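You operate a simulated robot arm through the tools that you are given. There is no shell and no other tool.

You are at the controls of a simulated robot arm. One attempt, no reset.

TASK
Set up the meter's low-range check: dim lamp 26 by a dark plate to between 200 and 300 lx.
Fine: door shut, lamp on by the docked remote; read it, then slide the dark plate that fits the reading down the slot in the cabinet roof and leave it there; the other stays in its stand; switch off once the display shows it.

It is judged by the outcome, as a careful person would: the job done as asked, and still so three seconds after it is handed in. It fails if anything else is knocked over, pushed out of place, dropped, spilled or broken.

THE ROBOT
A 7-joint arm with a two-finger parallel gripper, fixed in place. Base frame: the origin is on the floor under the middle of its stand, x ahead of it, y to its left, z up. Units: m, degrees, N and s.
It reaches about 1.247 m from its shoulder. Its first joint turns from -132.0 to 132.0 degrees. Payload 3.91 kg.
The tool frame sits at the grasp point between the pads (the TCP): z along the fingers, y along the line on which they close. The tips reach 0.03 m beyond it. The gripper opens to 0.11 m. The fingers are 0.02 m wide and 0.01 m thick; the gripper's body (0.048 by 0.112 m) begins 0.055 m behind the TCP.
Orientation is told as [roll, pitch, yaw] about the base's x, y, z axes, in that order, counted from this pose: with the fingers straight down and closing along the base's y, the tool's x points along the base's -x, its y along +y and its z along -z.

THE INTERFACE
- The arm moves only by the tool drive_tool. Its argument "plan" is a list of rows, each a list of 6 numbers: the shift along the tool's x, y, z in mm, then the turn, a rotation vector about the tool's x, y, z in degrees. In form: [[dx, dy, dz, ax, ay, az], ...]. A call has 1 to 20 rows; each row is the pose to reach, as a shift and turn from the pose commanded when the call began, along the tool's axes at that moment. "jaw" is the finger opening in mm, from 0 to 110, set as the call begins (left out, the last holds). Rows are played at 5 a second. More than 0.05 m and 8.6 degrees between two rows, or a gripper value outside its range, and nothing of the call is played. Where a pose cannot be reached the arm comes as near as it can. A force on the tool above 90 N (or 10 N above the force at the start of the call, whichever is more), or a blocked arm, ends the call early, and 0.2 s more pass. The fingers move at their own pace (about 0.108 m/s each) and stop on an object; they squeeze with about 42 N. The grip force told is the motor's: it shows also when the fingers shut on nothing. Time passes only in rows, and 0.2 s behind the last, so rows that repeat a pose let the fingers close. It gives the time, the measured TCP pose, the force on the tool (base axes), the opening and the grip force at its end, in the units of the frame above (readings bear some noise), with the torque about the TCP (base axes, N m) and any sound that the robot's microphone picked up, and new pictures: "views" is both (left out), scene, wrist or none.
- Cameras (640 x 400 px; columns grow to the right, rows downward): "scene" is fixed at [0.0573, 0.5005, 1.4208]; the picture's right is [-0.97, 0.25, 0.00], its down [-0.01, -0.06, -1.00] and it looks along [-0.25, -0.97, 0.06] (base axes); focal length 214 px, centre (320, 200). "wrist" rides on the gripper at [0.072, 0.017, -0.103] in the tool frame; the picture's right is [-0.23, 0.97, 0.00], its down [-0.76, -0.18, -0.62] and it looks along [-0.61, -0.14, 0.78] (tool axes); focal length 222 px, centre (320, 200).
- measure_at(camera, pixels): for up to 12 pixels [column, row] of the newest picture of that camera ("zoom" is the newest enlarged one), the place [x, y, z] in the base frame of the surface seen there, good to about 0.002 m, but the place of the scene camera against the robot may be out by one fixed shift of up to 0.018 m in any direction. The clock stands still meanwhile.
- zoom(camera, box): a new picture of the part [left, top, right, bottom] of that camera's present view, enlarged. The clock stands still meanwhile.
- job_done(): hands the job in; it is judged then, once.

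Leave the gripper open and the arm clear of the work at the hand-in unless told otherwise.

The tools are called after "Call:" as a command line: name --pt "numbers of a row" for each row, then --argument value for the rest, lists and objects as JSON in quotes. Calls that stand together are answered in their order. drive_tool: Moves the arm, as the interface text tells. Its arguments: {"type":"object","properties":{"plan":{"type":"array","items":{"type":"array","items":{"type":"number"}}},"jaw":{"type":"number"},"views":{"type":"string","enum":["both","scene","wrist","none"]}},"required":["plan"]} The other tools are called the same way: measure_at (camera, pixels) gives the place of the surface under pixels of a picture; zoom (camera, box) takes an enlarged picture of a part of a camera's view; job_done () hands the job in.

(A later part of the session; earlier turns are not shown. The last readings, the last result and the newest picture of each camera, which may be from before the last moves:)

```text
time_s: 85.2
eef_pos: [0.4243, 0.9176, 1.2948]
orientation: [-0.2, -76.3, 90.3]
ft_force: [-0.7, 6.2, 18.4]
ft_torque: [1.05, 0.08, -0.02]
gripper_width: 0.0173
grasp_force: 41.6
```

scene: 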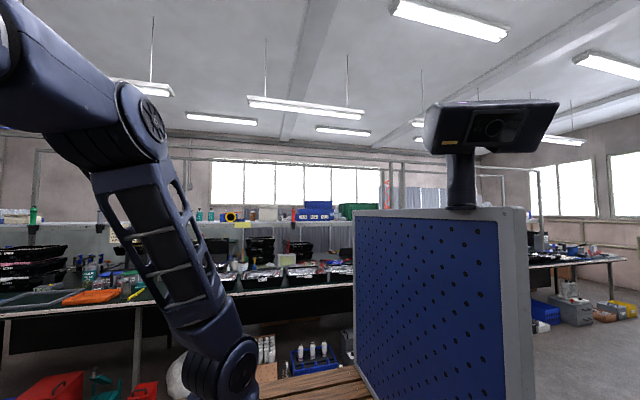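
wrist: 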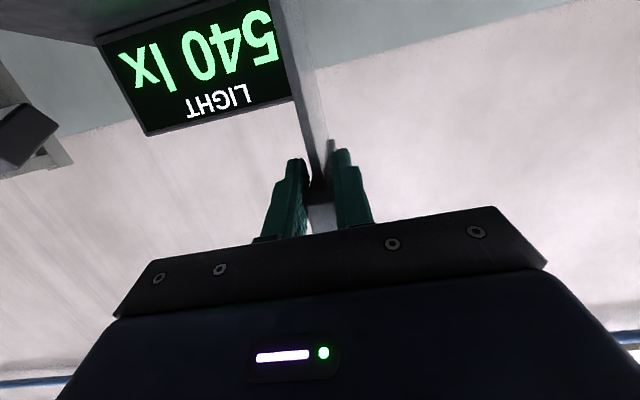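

Raising 1 mm more to take off the load, then opening the jaws just a little (to 25 mm) so the plate stands on the roof between the fingers.

Call:
drive_tool --pt "-1.2 0 -0.3 0 0 0" --pt "-1.2 0 -0.3 0 0 0" --views "none"

Call:
drive_tool --pt "0 0 0 0 0 0" --pt "0 0 0 0 0 0" --pt "0 0 0 0 0 0" --jaw 25 --views "wrist"

```text
time_s: 85.8
eef_pos: [0.4259, 0.9177, 1.293]
orientation: [-0.2, -76.2, 90.2]
ft_force: [0.4, 0.8, 11.4]
ft_torque: [0.21, 0.04, 0.0]
gripper_width: 0.0176
grasp_force: 41.8
```

```text
time_s: 86.6
eef_pos: [0.4249, 0.9182, 1.2922]
orientation: [-0.1, -76.2, 90.1]
ft_force: [0.0, -0.3, 0.2]
ft_torque: [-0.04, -0.01, -0.01]
gripper_width: 0.0251
grasp_force: 0.1
```

wrist: 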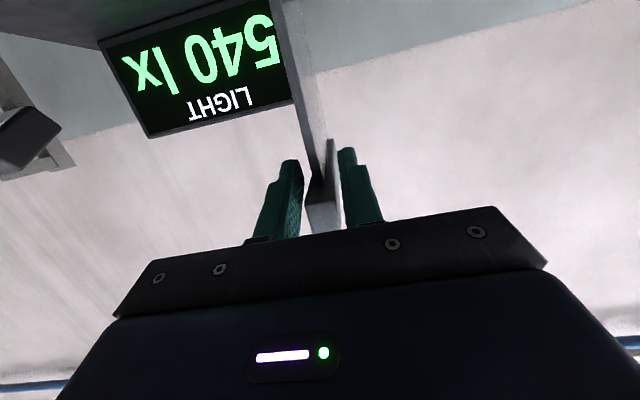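

The plate stands on its own between the fingers. Measuring the bar's position for the new grip.

Call:
zoom --camera "wrist" --box '[250, 120, 400, 240]'

Call:
measure_at --camera "wrist" --pixels '[[322, 215], [315, 215], [335, 205], [332, 180], [322, 195], [310, 195], [330, 150], [312, 150], [300, 60], [296, 60], [305, 60], [330, 145]]'

```text
3.33 times, centred on (325, 180) of wrist
```

zoom: 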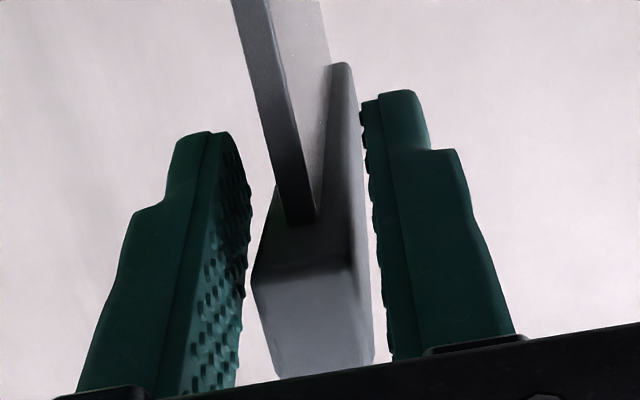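

```text
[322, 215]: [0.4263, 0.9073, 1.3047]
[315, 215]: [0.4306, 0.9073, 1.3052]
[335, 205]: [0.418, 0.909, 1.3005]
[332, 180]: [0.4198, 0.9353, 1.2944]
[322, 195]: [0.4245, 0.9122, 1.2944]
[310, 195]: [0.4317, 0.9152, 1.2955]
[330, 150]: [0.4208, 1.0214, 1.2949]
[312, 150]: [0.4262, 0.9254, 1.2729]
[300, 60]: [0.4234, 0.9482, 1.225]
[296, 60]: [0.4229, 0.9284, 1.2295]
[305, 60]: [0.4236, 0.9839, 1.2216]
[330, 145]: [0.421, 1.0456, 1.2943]
```

The bar: front y≈0.907, bottom z≈1.2945, centre x≈0.4257; the plate stands square on the roof. Now I'll swing the open gripper to a 40° downward angle around the bar, moving to (0.4255, 0.94, 1.3245) with the fingers still straddling it.

Call:
drive_tool --pt "-6.1 -0.1 2.3 0 4.4 0" --pt "-12.2 -0.2 4.5 0 8.7 0" --pt "-18.3 -0.3 6.8 0 13.1 0" --pt "-24.4 -0.4 9 0 17.5 0" --pt "-30.5 -0.5 11.3 0 21.8 0" --pt "-36.6 -0.5 13.5 0 26.2 0" --pt "-36.6 -0.5 13.5 0 26.2 0" --views "wrist"

```text
time_s: 88.2
eef_pos: [0.4255, 0.9385, 1.3235]
orientation: [0.0, -52.2, 90.1]
ft_force: [0.1, -0.3, -0.4]
ft_torque: [-0.02, 0.02, 0.01]
gripper_width: 0.0247
grasp_force: 0.1
out of reach, approached as far as the arm can: row 6, 7
```

wrist: 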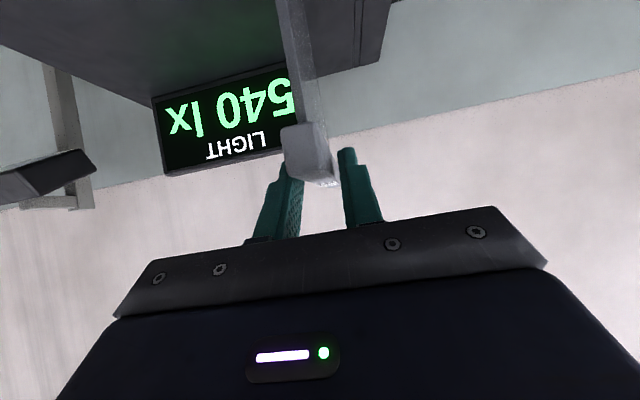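

Reached a 38° downward angle. Checking that the bar is centred between the fingers.

Call:
zoom --camera "wrist" --box '[240, 90, 400, 240]'

Call:
measure_at --camera "wrist" --pixels '[[305, 150], [287, 145], [325, 140], [312, 175], [325, 182], [285, 190], [298, 190], [348, 165], [296, 100], [292, 60], [335, 185], [330, 165]]'

```text
2.67 times, centred on (320, 165) of wrist
```

zoom: 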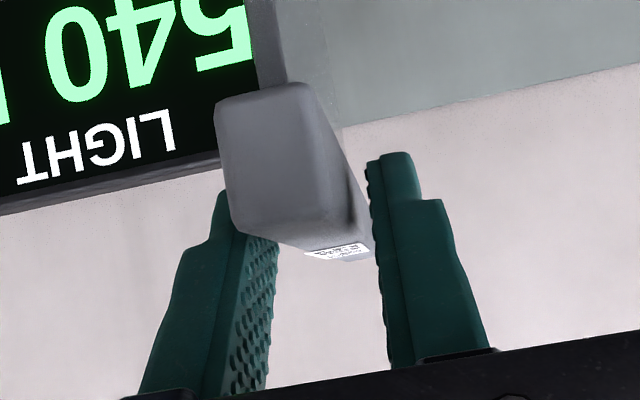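

```text
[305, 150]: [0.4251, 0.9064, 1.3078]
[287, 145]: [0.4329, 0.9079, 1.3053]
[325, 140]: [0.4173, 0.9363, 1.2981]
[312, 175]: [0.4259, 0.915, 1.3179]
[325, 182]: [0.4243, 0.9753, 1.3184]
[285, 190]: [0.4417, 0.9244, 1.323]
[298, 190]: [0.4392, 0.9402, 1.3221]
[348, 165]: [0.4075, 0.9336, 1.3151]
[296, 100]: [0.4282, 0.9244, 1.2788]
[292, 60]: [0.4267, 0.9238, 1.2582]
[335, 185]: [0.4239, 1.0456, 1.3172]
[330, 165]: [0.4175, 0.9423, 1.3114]
```

The bar is centred (0.417–0.433 between inner pads at 0.412 and 0.439). Closing on it.

Call:
drive_tool --pt "0 0 0 0 0 0" --pt "0 0 0 0 0 0" --pt "0 0 0 0 0 0" --jaw 0 --views "wrist"

```text
time_s: 89.0
eef_pos: [0.4264, 0.9392, 1.3224]
orientation: [0.0, -52.2, 90.1]
ft_force: [0.0, -0.2, 0.2]
ft_torque: [-0.18, -0.06, -0.01]
gripper_width: 0.0174
grasp_force: 41.8
```

wrist: 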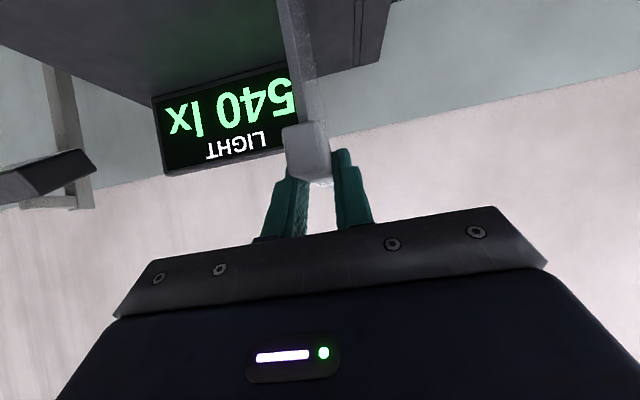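

Gripped again. In this view the groove shows near (360,40). I'll zoom to re-measure the slot's far end before moving.

Call:
zoom --camera "wrist" --box '[310, 0, 410, 80]'

Call:
measure_at --camera "wrist" --pixels '[[356, 10], [358, 25], [360, 40], [361, 55], [364, 10], [366, 25], [352, 25], [358, 5], [362, 5], [359, 50], [357, 30], [361, 30]]'

```text
5.00 times, centred on (360, 40) of wrist
```

zoom: 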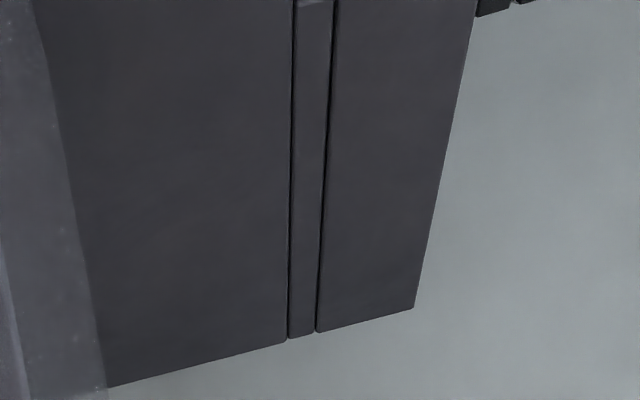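

```text
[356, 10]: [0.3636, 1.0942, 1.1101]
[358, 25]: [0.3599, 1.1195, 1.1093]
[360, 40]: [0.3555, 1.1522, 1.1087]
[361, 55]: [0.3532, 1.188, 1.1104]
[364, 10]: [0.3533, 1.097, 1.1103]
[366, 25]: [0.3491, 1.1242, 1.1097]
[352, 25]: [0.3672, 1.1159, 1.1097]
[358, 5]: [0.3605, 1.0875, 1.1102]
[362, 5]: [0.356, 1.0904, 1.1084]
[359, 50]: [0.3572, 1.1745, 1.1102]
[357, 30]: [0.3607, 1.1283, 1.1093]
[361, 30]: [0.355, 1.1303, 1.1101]
```

The groove is centred at x≈0.360 with its far end at y≈1.080. I'll measure the plate's rear edge, visible at the left of this zoom, for its true width.

Call:
measure_at --camera "zoom" --pixels '[[55, 150], [60, 150], [64, 150], [68, 150], [75, 250], [79, 250], [83, 250], [92, 350], [97, 350], [100, 350], [45, 50], [35, 50]]'

Call:
measure_at --camera "wrist" --pixels '[[293, 60], [294, 40], [290, 20], [300, 100], [288, 20], [292, 20]]'

```text
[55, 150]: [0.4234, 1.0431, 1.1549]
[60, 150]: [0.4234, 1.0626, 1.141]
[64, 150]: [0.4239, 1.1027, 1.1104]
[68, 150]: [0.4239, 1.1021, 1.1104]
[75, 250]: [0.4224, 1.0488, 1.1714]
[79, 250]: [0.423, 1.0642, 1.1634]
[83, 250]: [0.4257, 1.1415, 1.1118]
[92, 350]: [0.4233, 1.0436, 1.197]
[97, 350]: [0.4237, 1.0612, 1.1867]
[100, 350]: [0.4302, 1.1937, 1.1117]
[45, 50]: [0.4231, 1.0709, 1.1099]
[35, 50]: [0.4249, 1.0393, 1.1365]
```

```text
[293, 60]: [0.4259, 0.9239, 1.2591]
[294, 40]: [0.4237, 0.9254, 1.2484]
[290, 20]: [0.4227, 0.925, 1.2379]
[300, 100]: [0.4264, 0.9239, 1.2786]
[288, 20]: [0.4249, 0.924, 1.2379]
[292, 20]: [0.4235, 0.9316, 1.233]
```

The plate spans y≈0.924–1.068 (about 145 mm wide) and the slot runs y≈0.920–1.080, so centring needs +4 mm in y and −66 mm in x. Lifting 20 mm first.

Call:
drive_tool --pt "-7.9 0 -6.1 0 0 0" --pt "-15.8 0 -12.3 0 0 0" --pt "-15.8 0 -12.3 0 0 0" --views "none"

Call:
drive_tool --pt "-0.6 16.5 0.8 0 0 0" --pt "-1.2 33 1.6 0 0 0" --pt "-1.8 49.5 2.4 0 0 0" --pt "-2.5 66 3.2 0 0 0" --pt "-2.5 66 3.2 0 0 0" --views "wrist"

```text
time_s: 89.8
eef_pos: [0.4258, 0.9393, 1.3237]
orientation: [0.0, -52.2, 90.1]
ft_force: [0.5, 0.0, 0.1]
ft_torque: [-0.02, -0.04, 0.05]
gripper_width: 0.0174
grasp_force: 42.2
out of reach, approached as far as the arm can: row 1, 2, 3
```

```text
time_s: 91.0
eef_pos: [0.3595, 0.943, 1.3223]
orientation: [-0.1, -50.1, 90.2]
ft_force: [2.7, -0.6, 15.1]
ft_torque: [0.42, -0.89, -0.18]
gripper_width: 0.0194
grasp_force: 42.5
```

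wrist: 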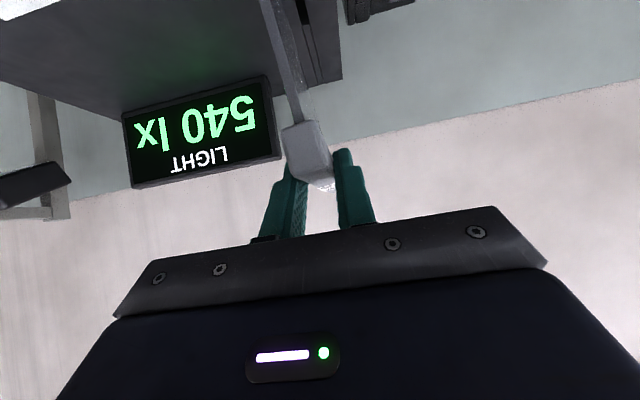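

The lift was out of reach and the sideways shift dragged the plate's bottom along the roof. I should have waited for the first result. Stopping to look: 15 N, jaw 19.4 mm, so the plate is probably tilted in the grip. Measuring.

Call:
zoom --camera "wrist" --box '[230, 0, 370, 220]'

Call:
measure_at --camera "wrist" --pixels '[[270, 10], [275, 10], [280, 30], [285, 60], [290, 90], [295, 110], [305, 150], [290, 150], [325, 155], [320, 180], [310, 130], [303, 20]]'

```text
1.82 times, centred on (300, 110) of wrist
```

zoom: 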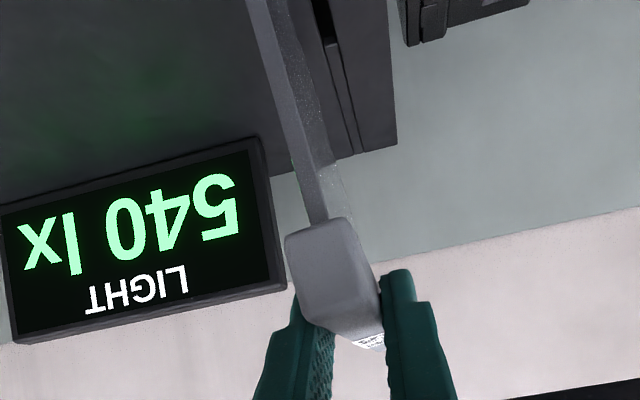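

```text
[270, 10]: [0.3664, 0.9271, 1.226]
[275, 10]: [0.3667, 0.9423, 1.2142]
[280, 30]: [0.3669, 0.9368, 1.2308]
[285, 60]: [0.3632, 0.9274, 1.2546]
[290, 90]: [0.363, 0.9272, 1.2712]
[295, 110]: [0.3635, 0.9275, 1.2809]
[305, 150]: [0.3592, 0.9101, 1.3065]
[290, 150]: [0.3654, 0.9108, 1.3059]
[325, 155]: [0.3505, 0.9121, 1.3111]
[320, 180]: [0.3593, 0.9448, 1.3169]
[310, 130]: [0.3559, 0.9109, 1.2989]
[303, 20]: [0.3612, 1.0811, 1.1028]
```

The plate is tilted about 7° in the grip, with its bottom still on the roof near x≈0.38. I'll bring the top back over it by +21 mm in x so it stands upright again.

Call:
drive_tool --pt "-0.3 -7 -0.2 0 0 0" --pt "-0.6 -14 -0.4 0 0 0" --pt "-0.8 -21 -0.6 0 0 0" --views "wrist"

```text
time_s: 91.8
eef_pos: [0.3789, 0.9428, 1.3217]
orientation: [-0.1, -49.9, 89.9]
ft_force: [-0.7, 2.0, 10.6]
ft_torque: [0.42, 0.16, 0.04]
gripper_width: 0.0176
grasp_force: 41.8
```

wrist: 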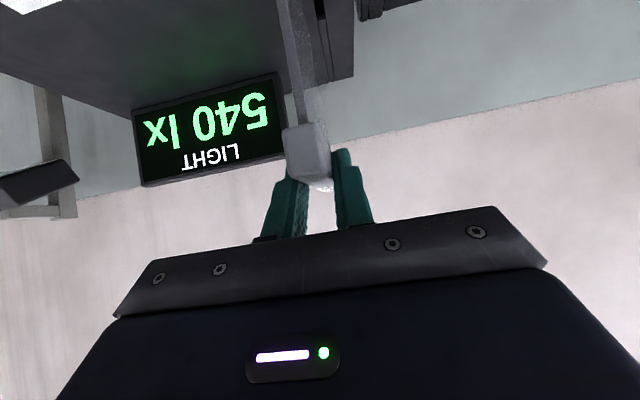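

The jaw is back to 17.6 mm, so the plate is square in the grip. Measuring its verticality and place.

Call:
measure_at --camera "wrist" --pixels '[[283, 10], [287, 10], [291, 10], [295, 10], [290, 50], [294, 50], [298, 50], [296, 90], [300, 90], [305, 100], [305, 150], [320, 175]]'

Call:
zoom --camera "wrist" --box '[260, 0, 380, 130]'

```text
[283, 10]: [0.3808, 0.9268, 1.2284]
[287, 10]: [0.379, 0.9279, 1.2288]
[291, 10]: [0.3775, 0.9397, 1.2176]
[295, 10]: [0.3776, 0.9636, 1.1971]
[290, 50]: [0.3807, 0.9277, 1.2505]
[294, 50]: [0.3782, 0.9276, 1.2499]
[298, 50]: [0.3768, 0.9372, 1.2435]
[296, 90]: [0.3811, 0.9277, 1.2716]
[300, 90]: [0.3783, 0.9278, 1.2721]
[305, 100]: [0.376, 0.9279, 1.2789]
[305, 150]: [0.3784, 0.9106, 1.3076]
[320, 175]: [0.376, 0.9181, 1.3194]
```

```text
3.08 times, centred on (320, 65) of wrist
```

zoom: 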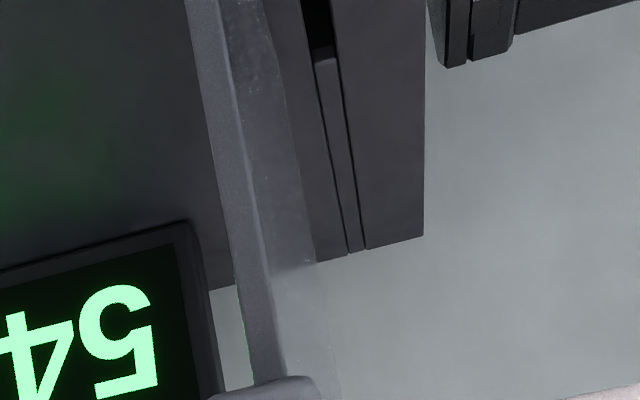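

Upright again (centre x≈0.3795, y front 0.928). Trying a small pure lift of 10 mm here.

Call:
drive_tool --pt "-3.8 0 -3.2 0 0 0" --pt "-7.6 0 -6.4 0 0 0" --views "none"

```text
time_s: 92.4
eef_pos: [0.3808, 0.9413, 1.3316]
orientation: [0.0, -50.0, 90.1]
ft_force: [0.2, -0.3, -0.6]
ft_torque: [-0.07, 0.03, 0.0]
gripper_width: 0.0174
grasp_force: 42.4
```

Lifted cleanly. Another 8 mm up.

Call:
drive_tool --pt "-3 0 -2.6 0 0 0" --pt "-6.1 0 -5.2 0 0 0" --views "wrist"

```text
time_s: 93.0
eef_pos: [0.3795, 0.9419, 1.3407]
orientation: [0.0, -50.0, 90.1]
ft_force: [0.4, -1.2, -0.7]
ft_torque: [-0.09, 0.0, -0.03]
gripper_width: 0.0176
grasp_force: 42.0
```

wrist: 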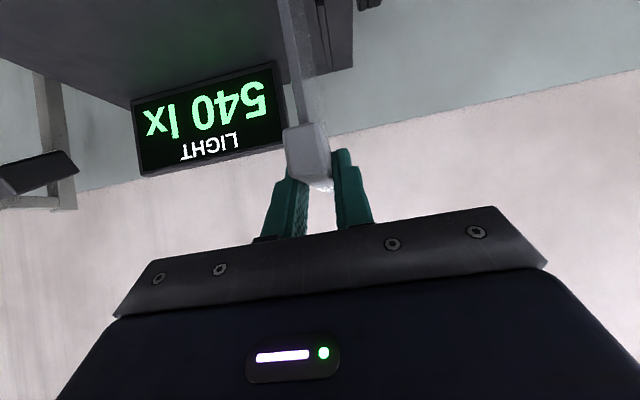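

Bottom is now about 19 mm above the roof. Measuring the plate and slot together for the sideways correction.

Call:
zoom --camera "wrist" --box '[260, 0, 380, 130]'

Call:
measure_at --camera "wrist" --pixels '[[281, 5], [285, 5], [289, 5], [293, 5], [297, 5], [300, 5], [287, 40], [291, 40], [295, 40], [299, 80], [303, 60], [297, 100]]'

Call:
measure_at --camera "wrist" --pixels '[[318, 3], [320, 3], [322, 3], [324, 3], [326, 3], [328, 3], [321, 10], [324, 10], [327, 10], [330, 30], [333, 30], [326, 30]]'

```text
3.08 times, centred on (320, 65) of wrist
```

zoom: 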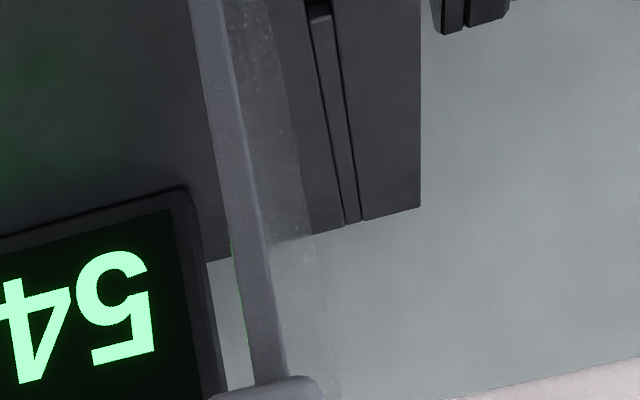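

```text
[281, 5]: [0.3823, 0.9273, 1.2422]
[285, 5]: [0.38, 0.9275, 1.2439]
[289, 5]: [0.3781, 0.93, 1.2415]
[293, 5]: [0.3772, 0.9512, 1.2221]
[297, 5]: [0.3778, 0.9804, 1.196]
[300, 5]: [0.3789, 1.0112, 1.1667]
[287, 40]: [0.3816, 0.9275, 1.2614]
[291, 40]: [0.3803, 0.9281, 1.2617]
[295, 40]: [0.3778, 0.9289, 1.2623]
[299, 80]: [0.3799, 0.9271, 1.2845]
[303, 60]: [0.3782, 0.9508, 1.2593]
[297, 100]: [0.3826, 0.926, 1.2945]
```

```text
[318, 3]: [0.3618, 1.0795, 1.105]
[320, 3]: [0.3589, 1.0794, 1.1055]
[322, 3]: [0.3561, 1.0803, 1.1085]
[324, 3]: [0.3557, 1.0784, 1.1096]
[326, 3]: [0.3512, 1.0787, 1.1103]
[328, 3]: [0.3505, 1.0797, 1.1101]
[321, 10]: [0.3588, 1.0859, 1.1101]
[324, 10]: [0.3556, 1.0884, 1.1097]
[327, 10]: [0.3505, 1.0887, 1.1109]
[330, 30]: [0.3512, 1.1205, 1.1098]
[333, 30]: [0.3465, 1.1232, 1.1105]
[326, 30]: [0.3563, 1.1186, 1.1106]
```

Slot: centre x≈0.3597, far end y≈1.0795. Plate bottom centre x≈0.381, y≈0.9274–1.072. Shifting −21 mm in x, then I'll check before lowering.

Call:
drive_tool --pt "0 7 0 0 0 0" --pt "0 14 0 0 0 0" --pt "0 21 0 0 0 0" --pt "0 21 0 0 0 0" --views "wrist"

```text
time_s: 94.0
eef_pos: [0.3591, 0.9413, 1.342]
orientation: [-0.1, -50.1, 90.2]
ft_force: [-0.2, -0.2, -0.8]
ft_torque: [-0.07, 0.02, -0.03]
gripper_width: 0.0176
grasp_force: 41.4
```

wrist: 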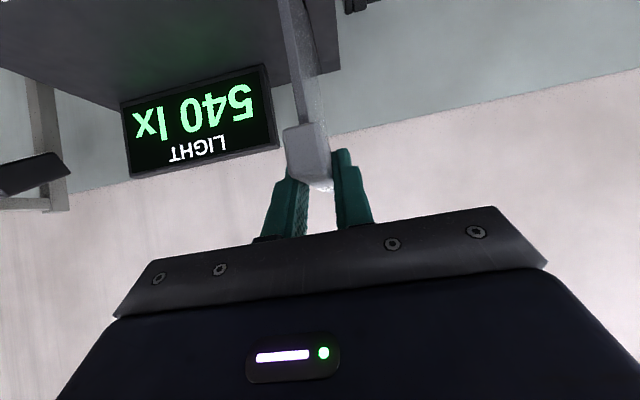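

Call:
measure_at --camera "wrist" --pixels '[[281, 5], [285, 5], [289, 5], [293, 5], [297, 5], [300, 5], [302, 5], [295, 40], [303, 60], [310, 5], [312, 5], [306, 5]]'

Call:
zoom --camera "wrist" --box '[270, 0, 350, 100]'

```text
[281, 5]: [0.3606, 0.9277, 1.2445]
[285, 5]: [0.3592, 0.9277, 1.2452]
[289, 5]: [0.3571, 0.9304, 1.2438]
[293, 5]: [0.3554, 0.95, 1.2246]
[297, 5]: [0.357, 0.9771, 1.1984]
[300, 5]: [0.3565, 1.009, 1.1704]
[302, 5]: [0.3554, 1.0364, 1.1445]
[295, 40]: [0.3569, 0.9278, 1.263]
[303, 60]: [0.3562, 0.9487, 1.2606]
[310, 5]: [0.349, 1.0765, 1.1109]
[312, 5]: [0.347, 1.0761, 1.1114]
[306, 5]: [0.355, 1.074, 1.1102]
```

```text
4.00 times, centred on (310, 50) of wrist
```

zoom: 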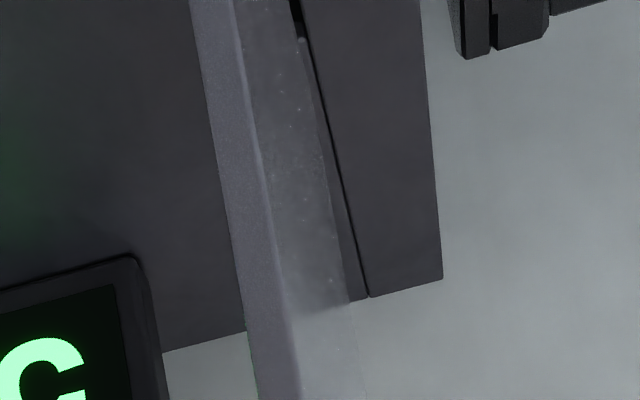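

The plate is about 1 mm to the −x side of centre, so I'll correct +1 mm and lower 20 mm to where the bottom meets the slot.

Call:
drive_tool --pt "0 -1 0 0 0 0" --pt "3.8 -1 3.2 0 0 0" --pt "7.7 -1 6.4 0 0 0" --pt "11.5 -1 9.6 0 0 0" --pt "15.3 -1 12.8 0 0 0" --views "none"

```text
time_s: 95.2
eef_pos: [0.3606, 0.9414, 1.3206]
orientation: [-0.1, -50.0, 90.1]
ft_force: [0.7, 0.6, -1.5]
ft_torque: [-0.1, -0.01, 0.0]
gripper_width: 0.0174
grasp_force: 41.6
```

No resistance at a height where it was standing on the roof before, so it's entering the slot. Lowering 10 mm more.

Call:
drive_tool --pt "3.8 0 3.2 0 0 0" --pt "7.7 0 6.4 0 0 0" --views "wrist"

```text
time_s: 95.8
eef_pos: [0.3597, 0.9423, 1.3112]
orientation: [0.0, -49.9, 90.1]
ft_force: [-0.4, 0.7, -1.2]
ft_torque: [-0.12, -0.02, -0.02]
gripper_width: 0.0175
grasp_force: 42.2
```

wrist: 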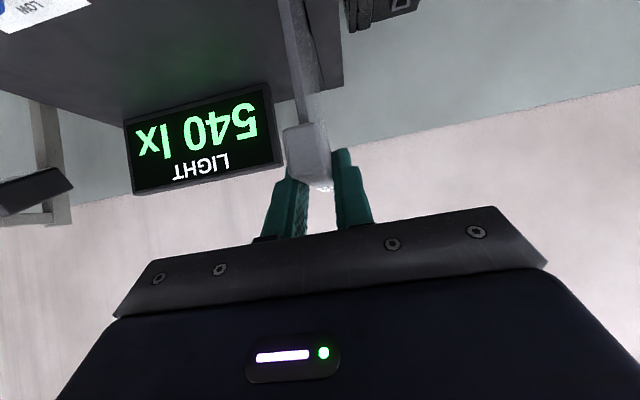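

It's in the slot. Lowering 45 mm with a force check.

Call:
drive_tool --pt "7.6 0 6.4 0 0 0" --pt "15.3 0 12.9 0 0 0" --pt "22.9 0 19.3 0 0 0" --pt "30.6 0 25.8 0 0 0" --pt "34.4 0 29 0 0 0" --views "wrist"

```text
time_s: 97.0
eef_pos: [0.3603, 0.9426, 1.2646]
orientation: [0.0, -49.9, 90.1]
ft_force: [0.4, 0.2, -1.6]
ft_torque: [-0.05, 0.0, 0.0]
gripper_width: 0.0172
grasp_force: 41.5
```

wrist: 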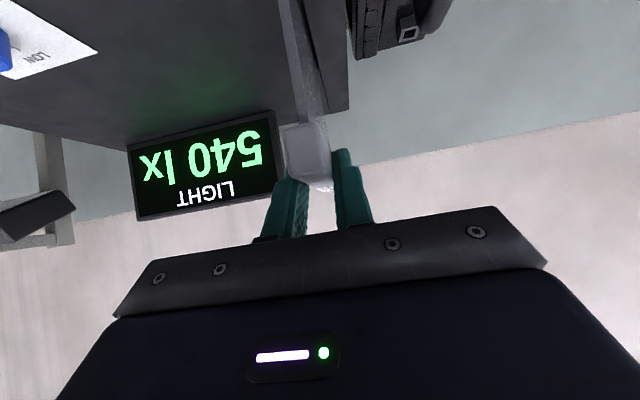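

Sliding in freely. Another 50 mm down.

Call:
drive_tool --pt "7.6 0 6.4 0 0 0" --pt "15.3 0 12.9 0 0 0" --pt "22.9 0 19.3 0 0 0" --pt "30.6 0 25.8 0 0 0" --pt "38.2 0 32.2 0 0 0" --views "wrist"

```text
time_s: 98.2
eef_pos: [0.3594, 0.9424, 1.216]
orientation: [0.0, -50.1, 90.1]
ft_force: [-0.2, -0.6, -1.4]
ft_torque: [-0.08, 0.0, -0.03]
gripper_width: 0.0177
grasp_force: 41.8
```

wrist: 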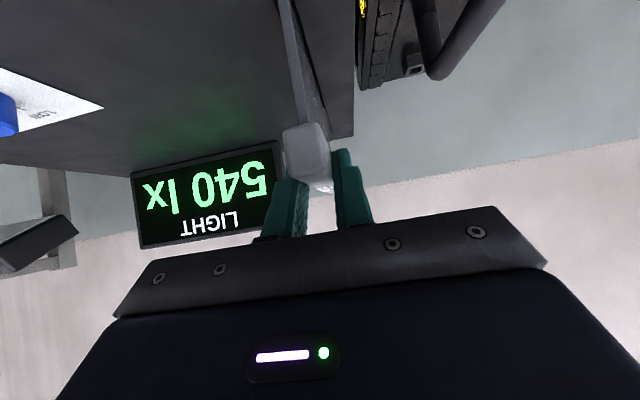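

Down another 45 mm, to about z=1.171.

Call:
drive_tool --pt "7.6 0 6.4 0 0 0" --pt "15.3 0 12.9 0 0 0" --pt "22.9 0 19.3 0 0 0" --pt "30.6 0 25.8 0 0 0" --pt "34.4 0 29 0 0 0" --views "wrist"

```text
time_s: 99.4
eef_pos: [0.359, 0.9412, 1.1694]
orientation: [0.1, -50.0, 90.1]
ft_force: [0.8, -0.3, -0.6]
ft_torque: [-0.07, 0.01, -0.01]
gripper_width: 0.0174
grasp_force: 41.9
```

wrist: 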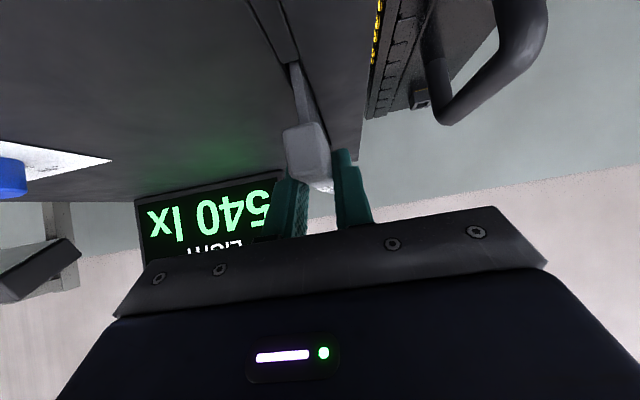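

About 30 mm to go; the bar is lining up with the groove. Lowering 20 mm.

Call:
drive_tool --pt "3.8 0 3.2 0 0 0" --pt "7.7 0 6.4 0 0 0" --pt "11.5 0 9.6 0 0 0" --pt "15.3 0 12.8 0 0 0" --views "wrist"

```text
time_s: 100.4
eef_pos: [0.3599, 0.9435, 1.1516]
orientation: [-0.1, -50.0, 90.2]
ft_force: [0.4, 0.6, -1.1]
ft_torque: [-0.06, 0.0, -0.01]
gripper_width: 0.0174
grasp_force: 41.8
```

wrist: 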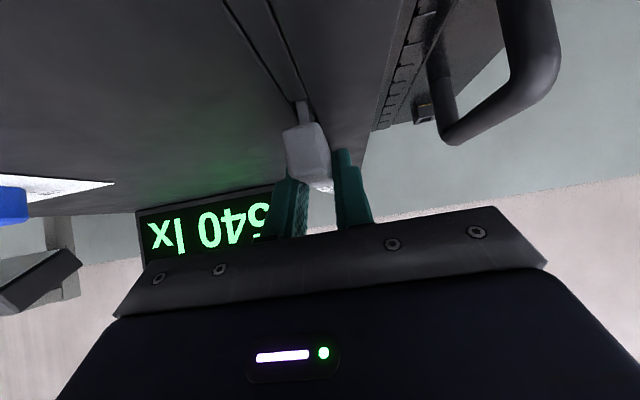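

About 12 mm left. Lowering in fine steps, 10 mm total.

Call:
drive_tool --pt "1.9 0 1.6 0 0 0" --pt "3.8 0 3.2 0 0 0" --pt "5.7 0 4.8 0 0 0" --pt "7.3 0 6.1 0 0 0" --views "wrist"

```text
time_s: 101.4
eef_pos: [0.3592, 0.9435, 1.1419]
orientation: [0.0, -50.0, 90.1]
ft_force: [-0.6, 0.5, -1.2]
ft_torque: [-0.05, 0.0, -0.01]
gripper_width: 0.0175
grasp_force: 41.9
```

wrist: 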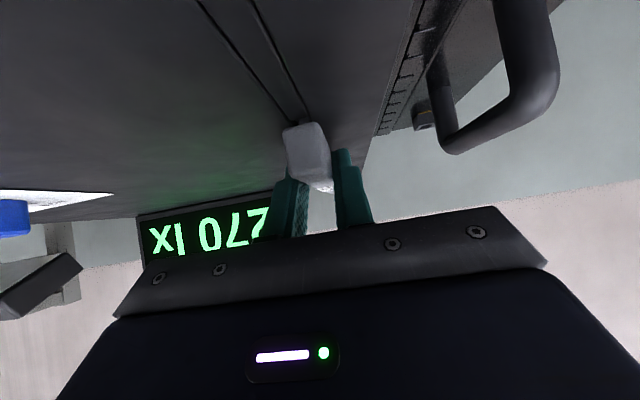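

The display now shows 270 lx. A final 3–4 mm until the bar rests on the roof.

Call:
drive_tool --pt "1.1 0 1 0 0 0" --pt "2.3 0 1.9 0 0 0" --views "none"

```text
time_s: 102.0
eef_pos: [0.3598, 0.9427, 1.1381]
orientation: [0.0, -50.0, 90.1]
ft_force: [-0.3, 0.2, -1.3]
ft_torque: [-0.08, 0.02, 0.0]
gripper_width: 0.0175
grasp_force: 42.1
```

Call:
measure_at --camera "wrist" --pixels '[[305, 140], [300, 128], [308, 124], [303, 122], [310, 180], [325, 160], [297, 110], [330, 120]]'

Call:
drive_tool --pt "1.1 0 1 0 0 0" --pt "1.5 0 1.3 0 0 0" --views "wrist"

```text
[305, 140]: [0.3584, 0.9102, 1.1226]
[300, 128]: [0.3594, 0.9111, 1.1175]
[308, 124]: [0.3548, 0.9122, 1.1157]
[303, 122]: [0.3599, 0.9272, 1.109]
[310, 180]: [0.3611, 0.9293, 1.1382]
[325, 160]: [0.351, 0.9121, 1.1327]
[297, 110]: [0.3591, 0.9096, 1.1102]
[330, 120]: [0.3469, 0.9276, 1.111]
```

```text
time_s: 102.6
eef_pos: [0.361, 0.9412, 1.1386]
orientation: [-0.1, -50.1, 90.1]
ft_force: [0.3, 4.3, 11.9]
ft_torque: [-0.3, -0.01, 0.0]
gripper_width: 0.0175
grasp_force: 42.2
```

wrist: 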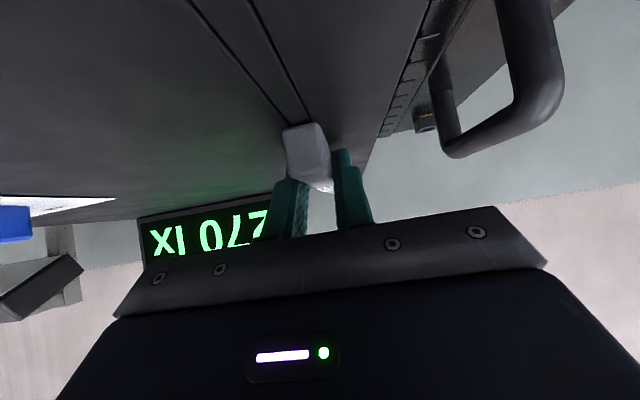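

The bar has seated (12 N contact). Opening the jaws to let go.

Call:
drive_tool --pt "0 0 0 0 0 0" --pt "0 0 0 0 0 0" --pt "0 0 0 0 0 0" --jaw 45 --views "wrist"

```text
time_s: 103.4
eef_pos: [0.3616, 0.9421, 1.1365]
orientation: [0.1, -50.2, 89.9]
ft_force: [11.6, -4.3, 15.2]
ft_torque: [0.14, -0.01, -0.16]
gripper_width: 0.0397
grasp_force: 0.2
```

wrist: 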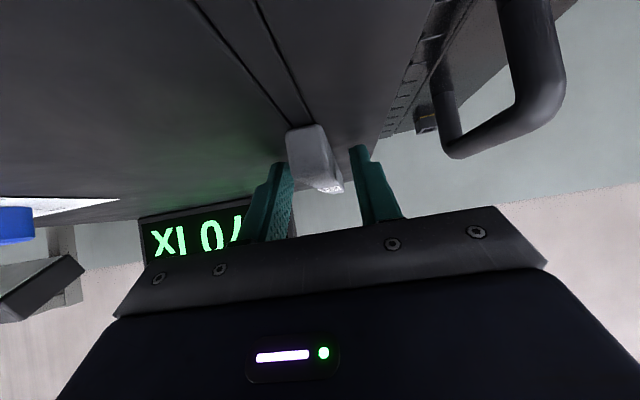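

Released, with the tips rubbing the roof slightly. Lifting straight up, clear of the bar.

Call:
drive_tool --pt "-3.8 0 -3.2 0 0 0" --pt "-11.5 0 -9.6 0 0 0" --pt "-23 0 -19.2 0 0 0" --pt "-42 0 -35.2 0 0 0" --pt "-61.3 0 -51.3 0 0 0" --views "wrist"

```text
time_s: 104.6
eef_pos: [0.3567, 0.9437, 1.2172]
orientation: [0.0, -50.0, 90.1]
ft_force: [0.4, 0.8, -0.2]
ft_torque: [0.03, 0.0, 0.03]
gripper_width: 0.0453
grasp_force: 0.1
```

wrist: 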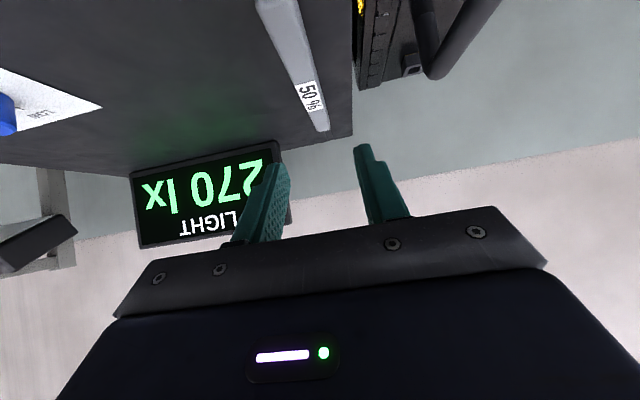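

The plate with "50 %" lies seated in the slot and the display reads 270 lx. I'll verify that the bar sits flat and zoom in on the display.

Call:
measure_at --camera "wrist" --pixels '[[275, 5], [285, 40], [295, 65], [307, 95], [318, 120], [322, 128], [340, 120], [260, 60]]'

Call:
zoom --camera "wrist" --box '[110, 110, 300, 260]'

Call:
zoom --camera "wrist" --box '[230, 0, 370, 150]'

```text
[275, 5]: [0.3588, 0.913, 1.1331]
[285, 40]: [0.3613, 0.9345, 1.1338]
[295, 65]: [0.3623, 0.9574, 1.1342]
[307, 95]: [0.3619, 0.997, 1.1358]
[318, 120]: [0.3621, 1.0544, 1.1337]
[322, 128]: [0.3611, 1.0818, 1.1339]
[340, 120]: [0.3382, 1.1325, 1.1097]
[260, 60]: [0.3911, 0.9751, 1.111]
```

```text
2.67 times, centred on (205, 185) of wrist
```

zoom: 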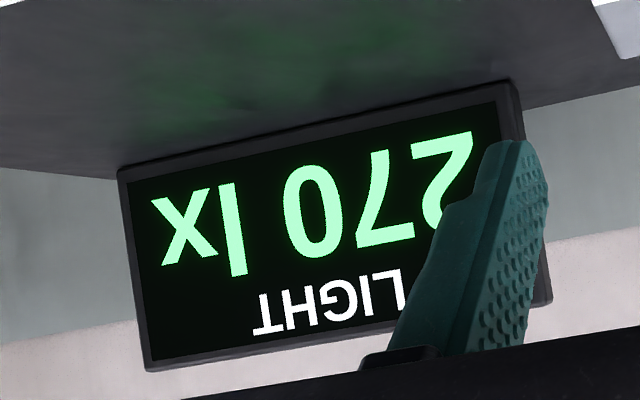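

```text
2.67 times, centred on (300, 75) of wrist
```

zoom: 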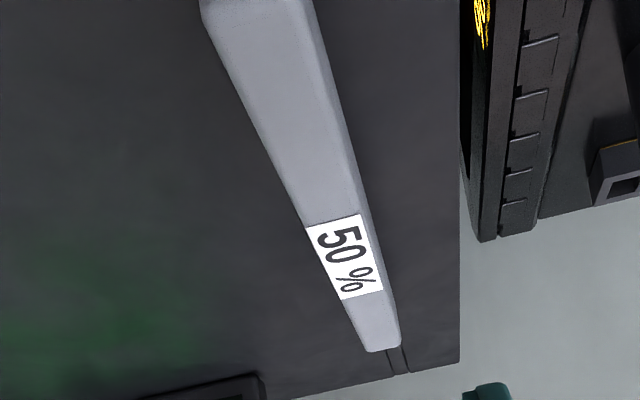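

Everything's seated flat (bar top z≈1.134 all along) and the display shows 270 lx, within range. Now to switch off: backing away up and toward the remote, closing the fingers.

Call:
drive_tool --pt "-17 0 -31.6 0 0 0" --pt "-34 0 -63.3 0 0 0" --pt "-50.9 0 -94.9 0 0 0" --pt "-29.2 17.4 -120.8 1.2 0.9 1.2" --pt "-7.5 34.9 -146.7 2.4 1.8 2.3" --pt "14.3 52.3 -172.5 3.6 2.7 3.5" --pt "36 69.8 -198.4 4.8 3.6 4.6" --pt "57.7 87.2 -224.3 6 4.4 5.8" --pt "79.4 104.7 -250.2 7.2 5.3 6.9" --pt "101.2 122.1 -276 8.4 6.2 8.1" --pt "122.9 139.6 -301.9 9.6 7.1 9.2" --pt "144.6 157 -327.8 10.8 8 10.4" --jaw 0 --views "wrist"

```text
time_s: 107.2
eef_pos: [0.1991, 0.5985, 1.3139]
orientation: [-0.1, -41.9, 75.1]
ft_force: [0.4, 0.9, 1.0]
ft_torque: [0.03, 0.03, 0.04]
gripper_width: 0.0001
grasp_force: 37.9
```

wrist: 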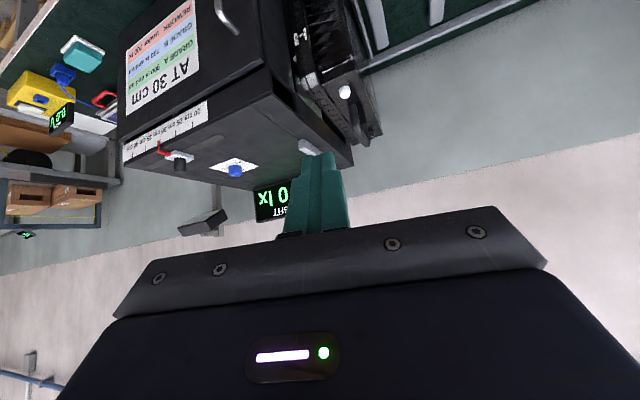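

Good view; display still dimmed. Now down to the view pose over the remote, (0.145, 0.59, 1.05).

Call:
drive_tool --pt "27.5 7.1 26 -0.3 1.7 -0.3" --pt "55 14.3 52 -0.5 3.4 -0.7" --pt "82.6 21.4 78 -0.8 5.1 -1" --pt "110 28.6 104 -1 6.9 -1.4" --pt "137.6 35.7 130 -1.3 8.6 -1.7" --pt "165 42.9 156 -1.5 10.3 -2.1" --pt "192.7 50 181.7 -1.8 12 -2.4" --views "wrist"

```text
time_s: 108.8
eef_pos: [0.1491, 0.5893, 1.0512]
orientation: [0.0, -30.0, 78.1]
ft_force: [0.0, 0.0, 0.4]
ft_torque: [0.01, -0.01, 0.01]
gripper_width: 0.0002
grasp_force: 37.5
```

wrist: 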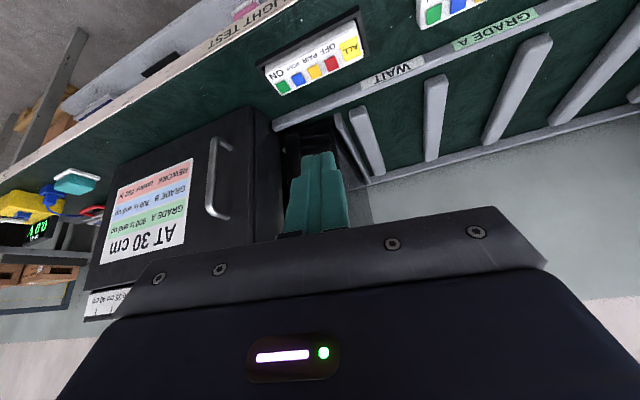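

The OFF button shows at (331,62). Measuring it again.

Call:
zoom --camera "wrist" --box '[255, 0, 385, 110]'

Call:
measure_at --camera "wrist" --pixels '[[331, 62], [330, 60], [333, 65], [314, 71], [298, 79], [282, 87], [350, 50]]'

```text
3.64 times, centred on (320, 55) of wrist
```

zoom: 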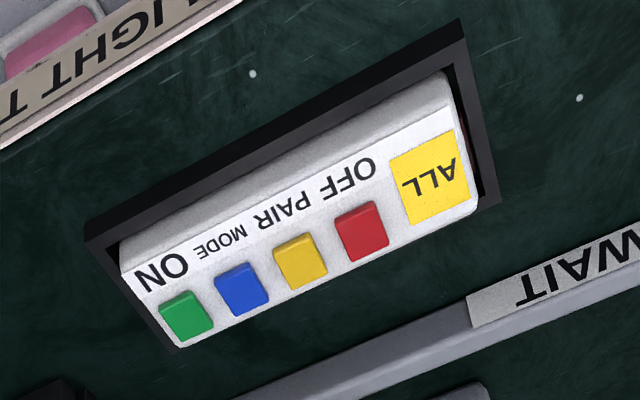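

```text
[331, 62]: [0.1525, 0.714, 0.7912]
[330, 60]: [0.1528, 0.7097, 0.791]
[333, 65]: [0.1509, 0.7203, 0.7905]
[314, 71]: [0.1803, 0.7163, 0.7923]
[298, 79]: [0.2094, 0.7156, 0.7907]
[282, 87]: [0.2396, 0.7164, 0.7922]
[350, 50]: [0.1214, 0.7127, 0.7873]
```

OFF is at (0.1525, 0.7155, 0.792). Moving to hover 3 cm above it.

Call:
drive_tool --pt "-0.5 3.8 38.4 0 0 0" --pt "-1 7.6 76.8 0 0 0" --pt "-1.6 11.4 115.2 0 0 0" --pt "-2.1 15.1 153.6 0 0 0" --pt "-2.6 18.9 192 0 0 0" --pt "-3.1 22.7 230.4 0 0 0" --pt "-3.1 22.7 230.4 0 0 0" --views "wrist"

```text
time_s: 110.4
eef_pos: [0.1533, 0.7103, 0.8538]
orientation: [0.1, -30.0, 78.0]
ft_force: [0.0, 0.9, -0.1]
ft_torque: [0.0, -0.01, -0.03]
gripper_width: 0.0
grasp_force: 38.1
```

wrist: 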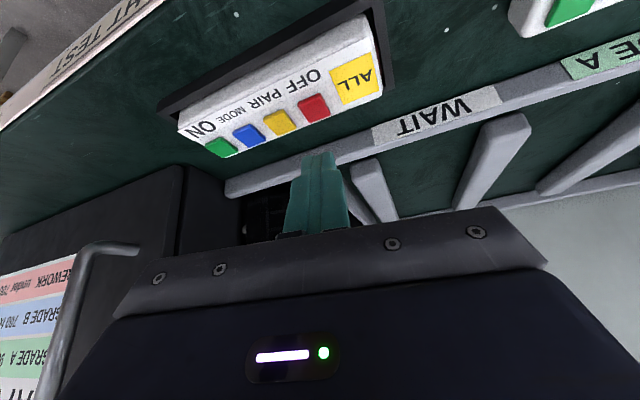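

Call:
measure_at --camera "wrist" --pixels '[[314, 107], [310, 100], [318, 114], [303, 107], [325, 105], [281, 123], [320, 158], [308, 160], [332, 158]]'

```text
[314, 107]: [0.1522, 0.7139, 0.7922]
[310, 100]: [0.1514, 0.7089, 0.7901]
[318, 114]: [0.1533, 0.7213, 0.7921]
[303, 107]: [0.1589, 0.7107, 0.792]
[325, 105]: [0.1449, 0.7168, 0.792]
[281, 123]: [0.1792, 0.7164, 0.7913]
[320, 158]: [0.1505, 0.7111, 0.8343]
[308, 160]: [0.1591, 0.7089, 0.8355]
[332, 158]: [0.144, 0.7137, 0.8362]
```

The tip is aligned over OFF. Lowering to light contact.

Call:
drive_tool --pt "9.2 0 12 0 0 0" --pt "14.2 0 20.7 0 0 0" --pt "16.7 0 25 0 0 0" --views "wrist"

```text
time_s: 111.2
eef_pos: [0.1522, 0.7081, 0.8254]
orientation: [0.0, -30.0, 78.1]
ft_force: [-0.9, 0.4, -0.1]
ft_torque: [0.01, -0.01, 0.03]
gripper_width: 0.0001
grasp_force: 37.5
```

wrist: 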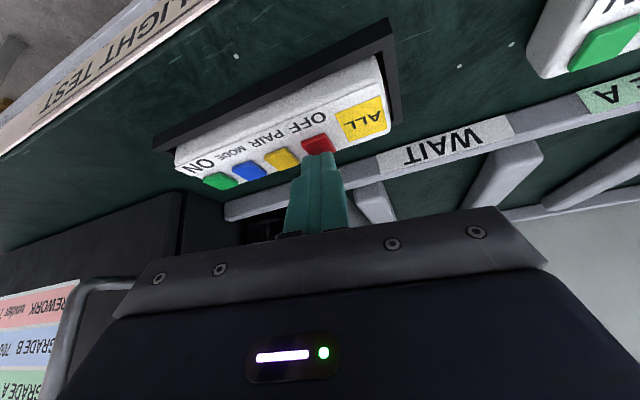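

Tip on the red button. Pressing down in small steps.

Call:
drive_tool --pt "1.5 0 2.6 0 0 0" --pt "3 0 5.2 0 0 0" --pt "4.2 0 7.4 0 0 0" --pt "4.2 0 7.4 0 0 0" --views "wrist"

```text
time_s: 112.2
eef_pos: [0.1527, 0.7087, 0.8171]
orientation: [0.1, -30.2, 78.1]
ft_force: [-2.6, 1.1, 16.4]
ft_torque: [0.11, 0.08, -0.03]
gripper_width: 0.0
grasp_force: 38.4
heard: click
```

wrist: 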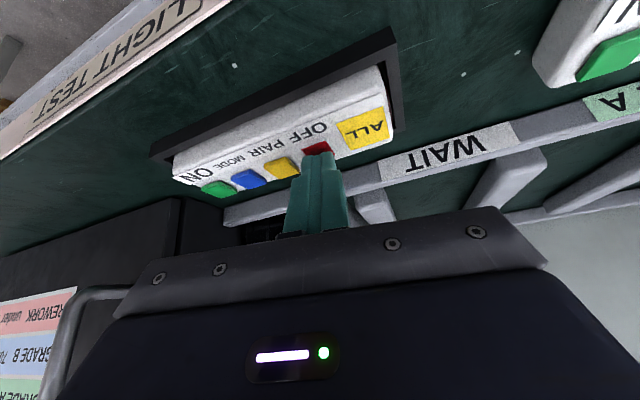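

Click heard. Lifting off and rising to look at the display and the lamp.

Call:
drive_tool --pt "-20 0 -34.7 0 0 0" --pt "-40 0 -69.4 0 0 0" --pt "-60 0 -104 0 0 0" --pt "-65.4 -6.7 -144.5 1.5 -1.1 2.2" --pt "-70.7 -13.4 -185 3.1 -2.2 4.4" --pt "-76.1 -20.1 -225.6 4.6 -3.3 6.6" --pt "-81.5 -26.8 -266 6.1 -4.4 8.8" --pt "-86.8 -33.5 -306.6 7.7 -5.5 11" --pt "-92.2 -40.2 -347 9.2 -6.6 13.2" --pt "-97.6 -46.9 -387.6 10.7 -7.7 15.4" --pt "-102.9 -53.6 -428 12.3 -8.8 17.6" --pt "-108.3 -60.3 -468.7 13.8 -9.9 19.8" --jaw 60 --views "both"

```text
time_s: 114.8
eef_pos: [0.1828, 0.5554, 1.2756]
orientation: [0.1, -40.0, 53.8]
ft_force: [1.6, -0.2, -0.5]
ft_torque: [-0.04, 0.03, 0.03]
gripper_width: 0.06
grasp_force: 0.1
```

scene: 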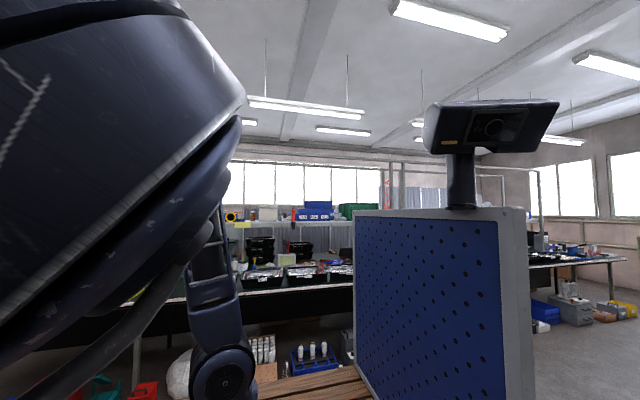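
wrist: 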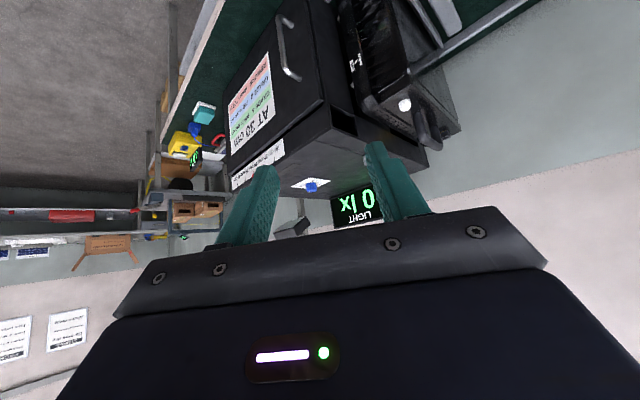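

The display reads 0 lx, so the lamp is off. Zooming to check the display, plate, door and lamp once more.

Call:
zoom --camera "wrist" --box '[220, 20, 460, 240]'

Call:
measure_at --camera "wrist" --pixels '[[300, 80], [260, 110], [320, 90], [240, 110], [310, 187], [405, 105], [350, 130], [265, 155]]'

```text
1.82 times, centred on (340, 130) of wrist
```

zoom: 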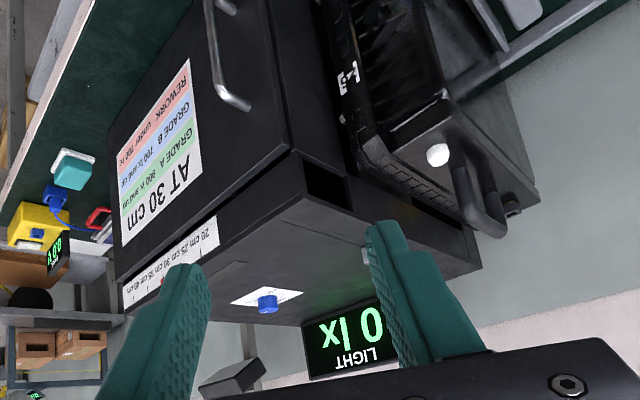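

```text
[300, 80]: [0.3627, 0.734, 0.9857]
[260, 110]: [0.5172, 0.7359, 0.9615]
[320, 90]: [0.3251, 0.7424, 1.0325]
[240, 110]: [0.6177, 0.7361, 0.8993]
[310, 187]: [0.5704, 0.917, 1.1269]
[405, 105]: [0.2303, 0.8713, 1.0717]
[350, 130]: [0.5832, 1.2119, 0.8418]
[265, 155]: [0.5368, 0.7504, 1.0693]
```

The door is shut, the plate's bar is in place and the display shows 0 lx. A last look along the bench to make sure nothing else changed.

Call:
drive_tool --pt "-4.3 4.6 -36.9 -3.5 3.7 -5.5" --pt "-8.6 9.2 -73.7 -7 7.4 -11" --pt "-12.9 13.8 -110.6 -10.6 11.1 -16.6" --pt "-17.2 18.4 -147.4 -14.1 14.8 -22.1" --views "wrist"

```text
time_s: 115.8
eef_pos: [0.1197, 0.5056, 1.4005]
orientation: [0.1, -24.8, 80.2]
ft_force: [-1.1, 0.9, 0.1]
ft_torque: [-0.01, 0.01, 0.0]
gripper_width: 0.0603
grasp_force: 0.0
```

wrist: 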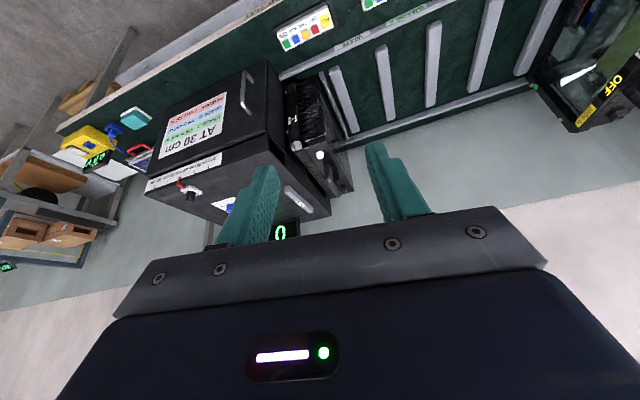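

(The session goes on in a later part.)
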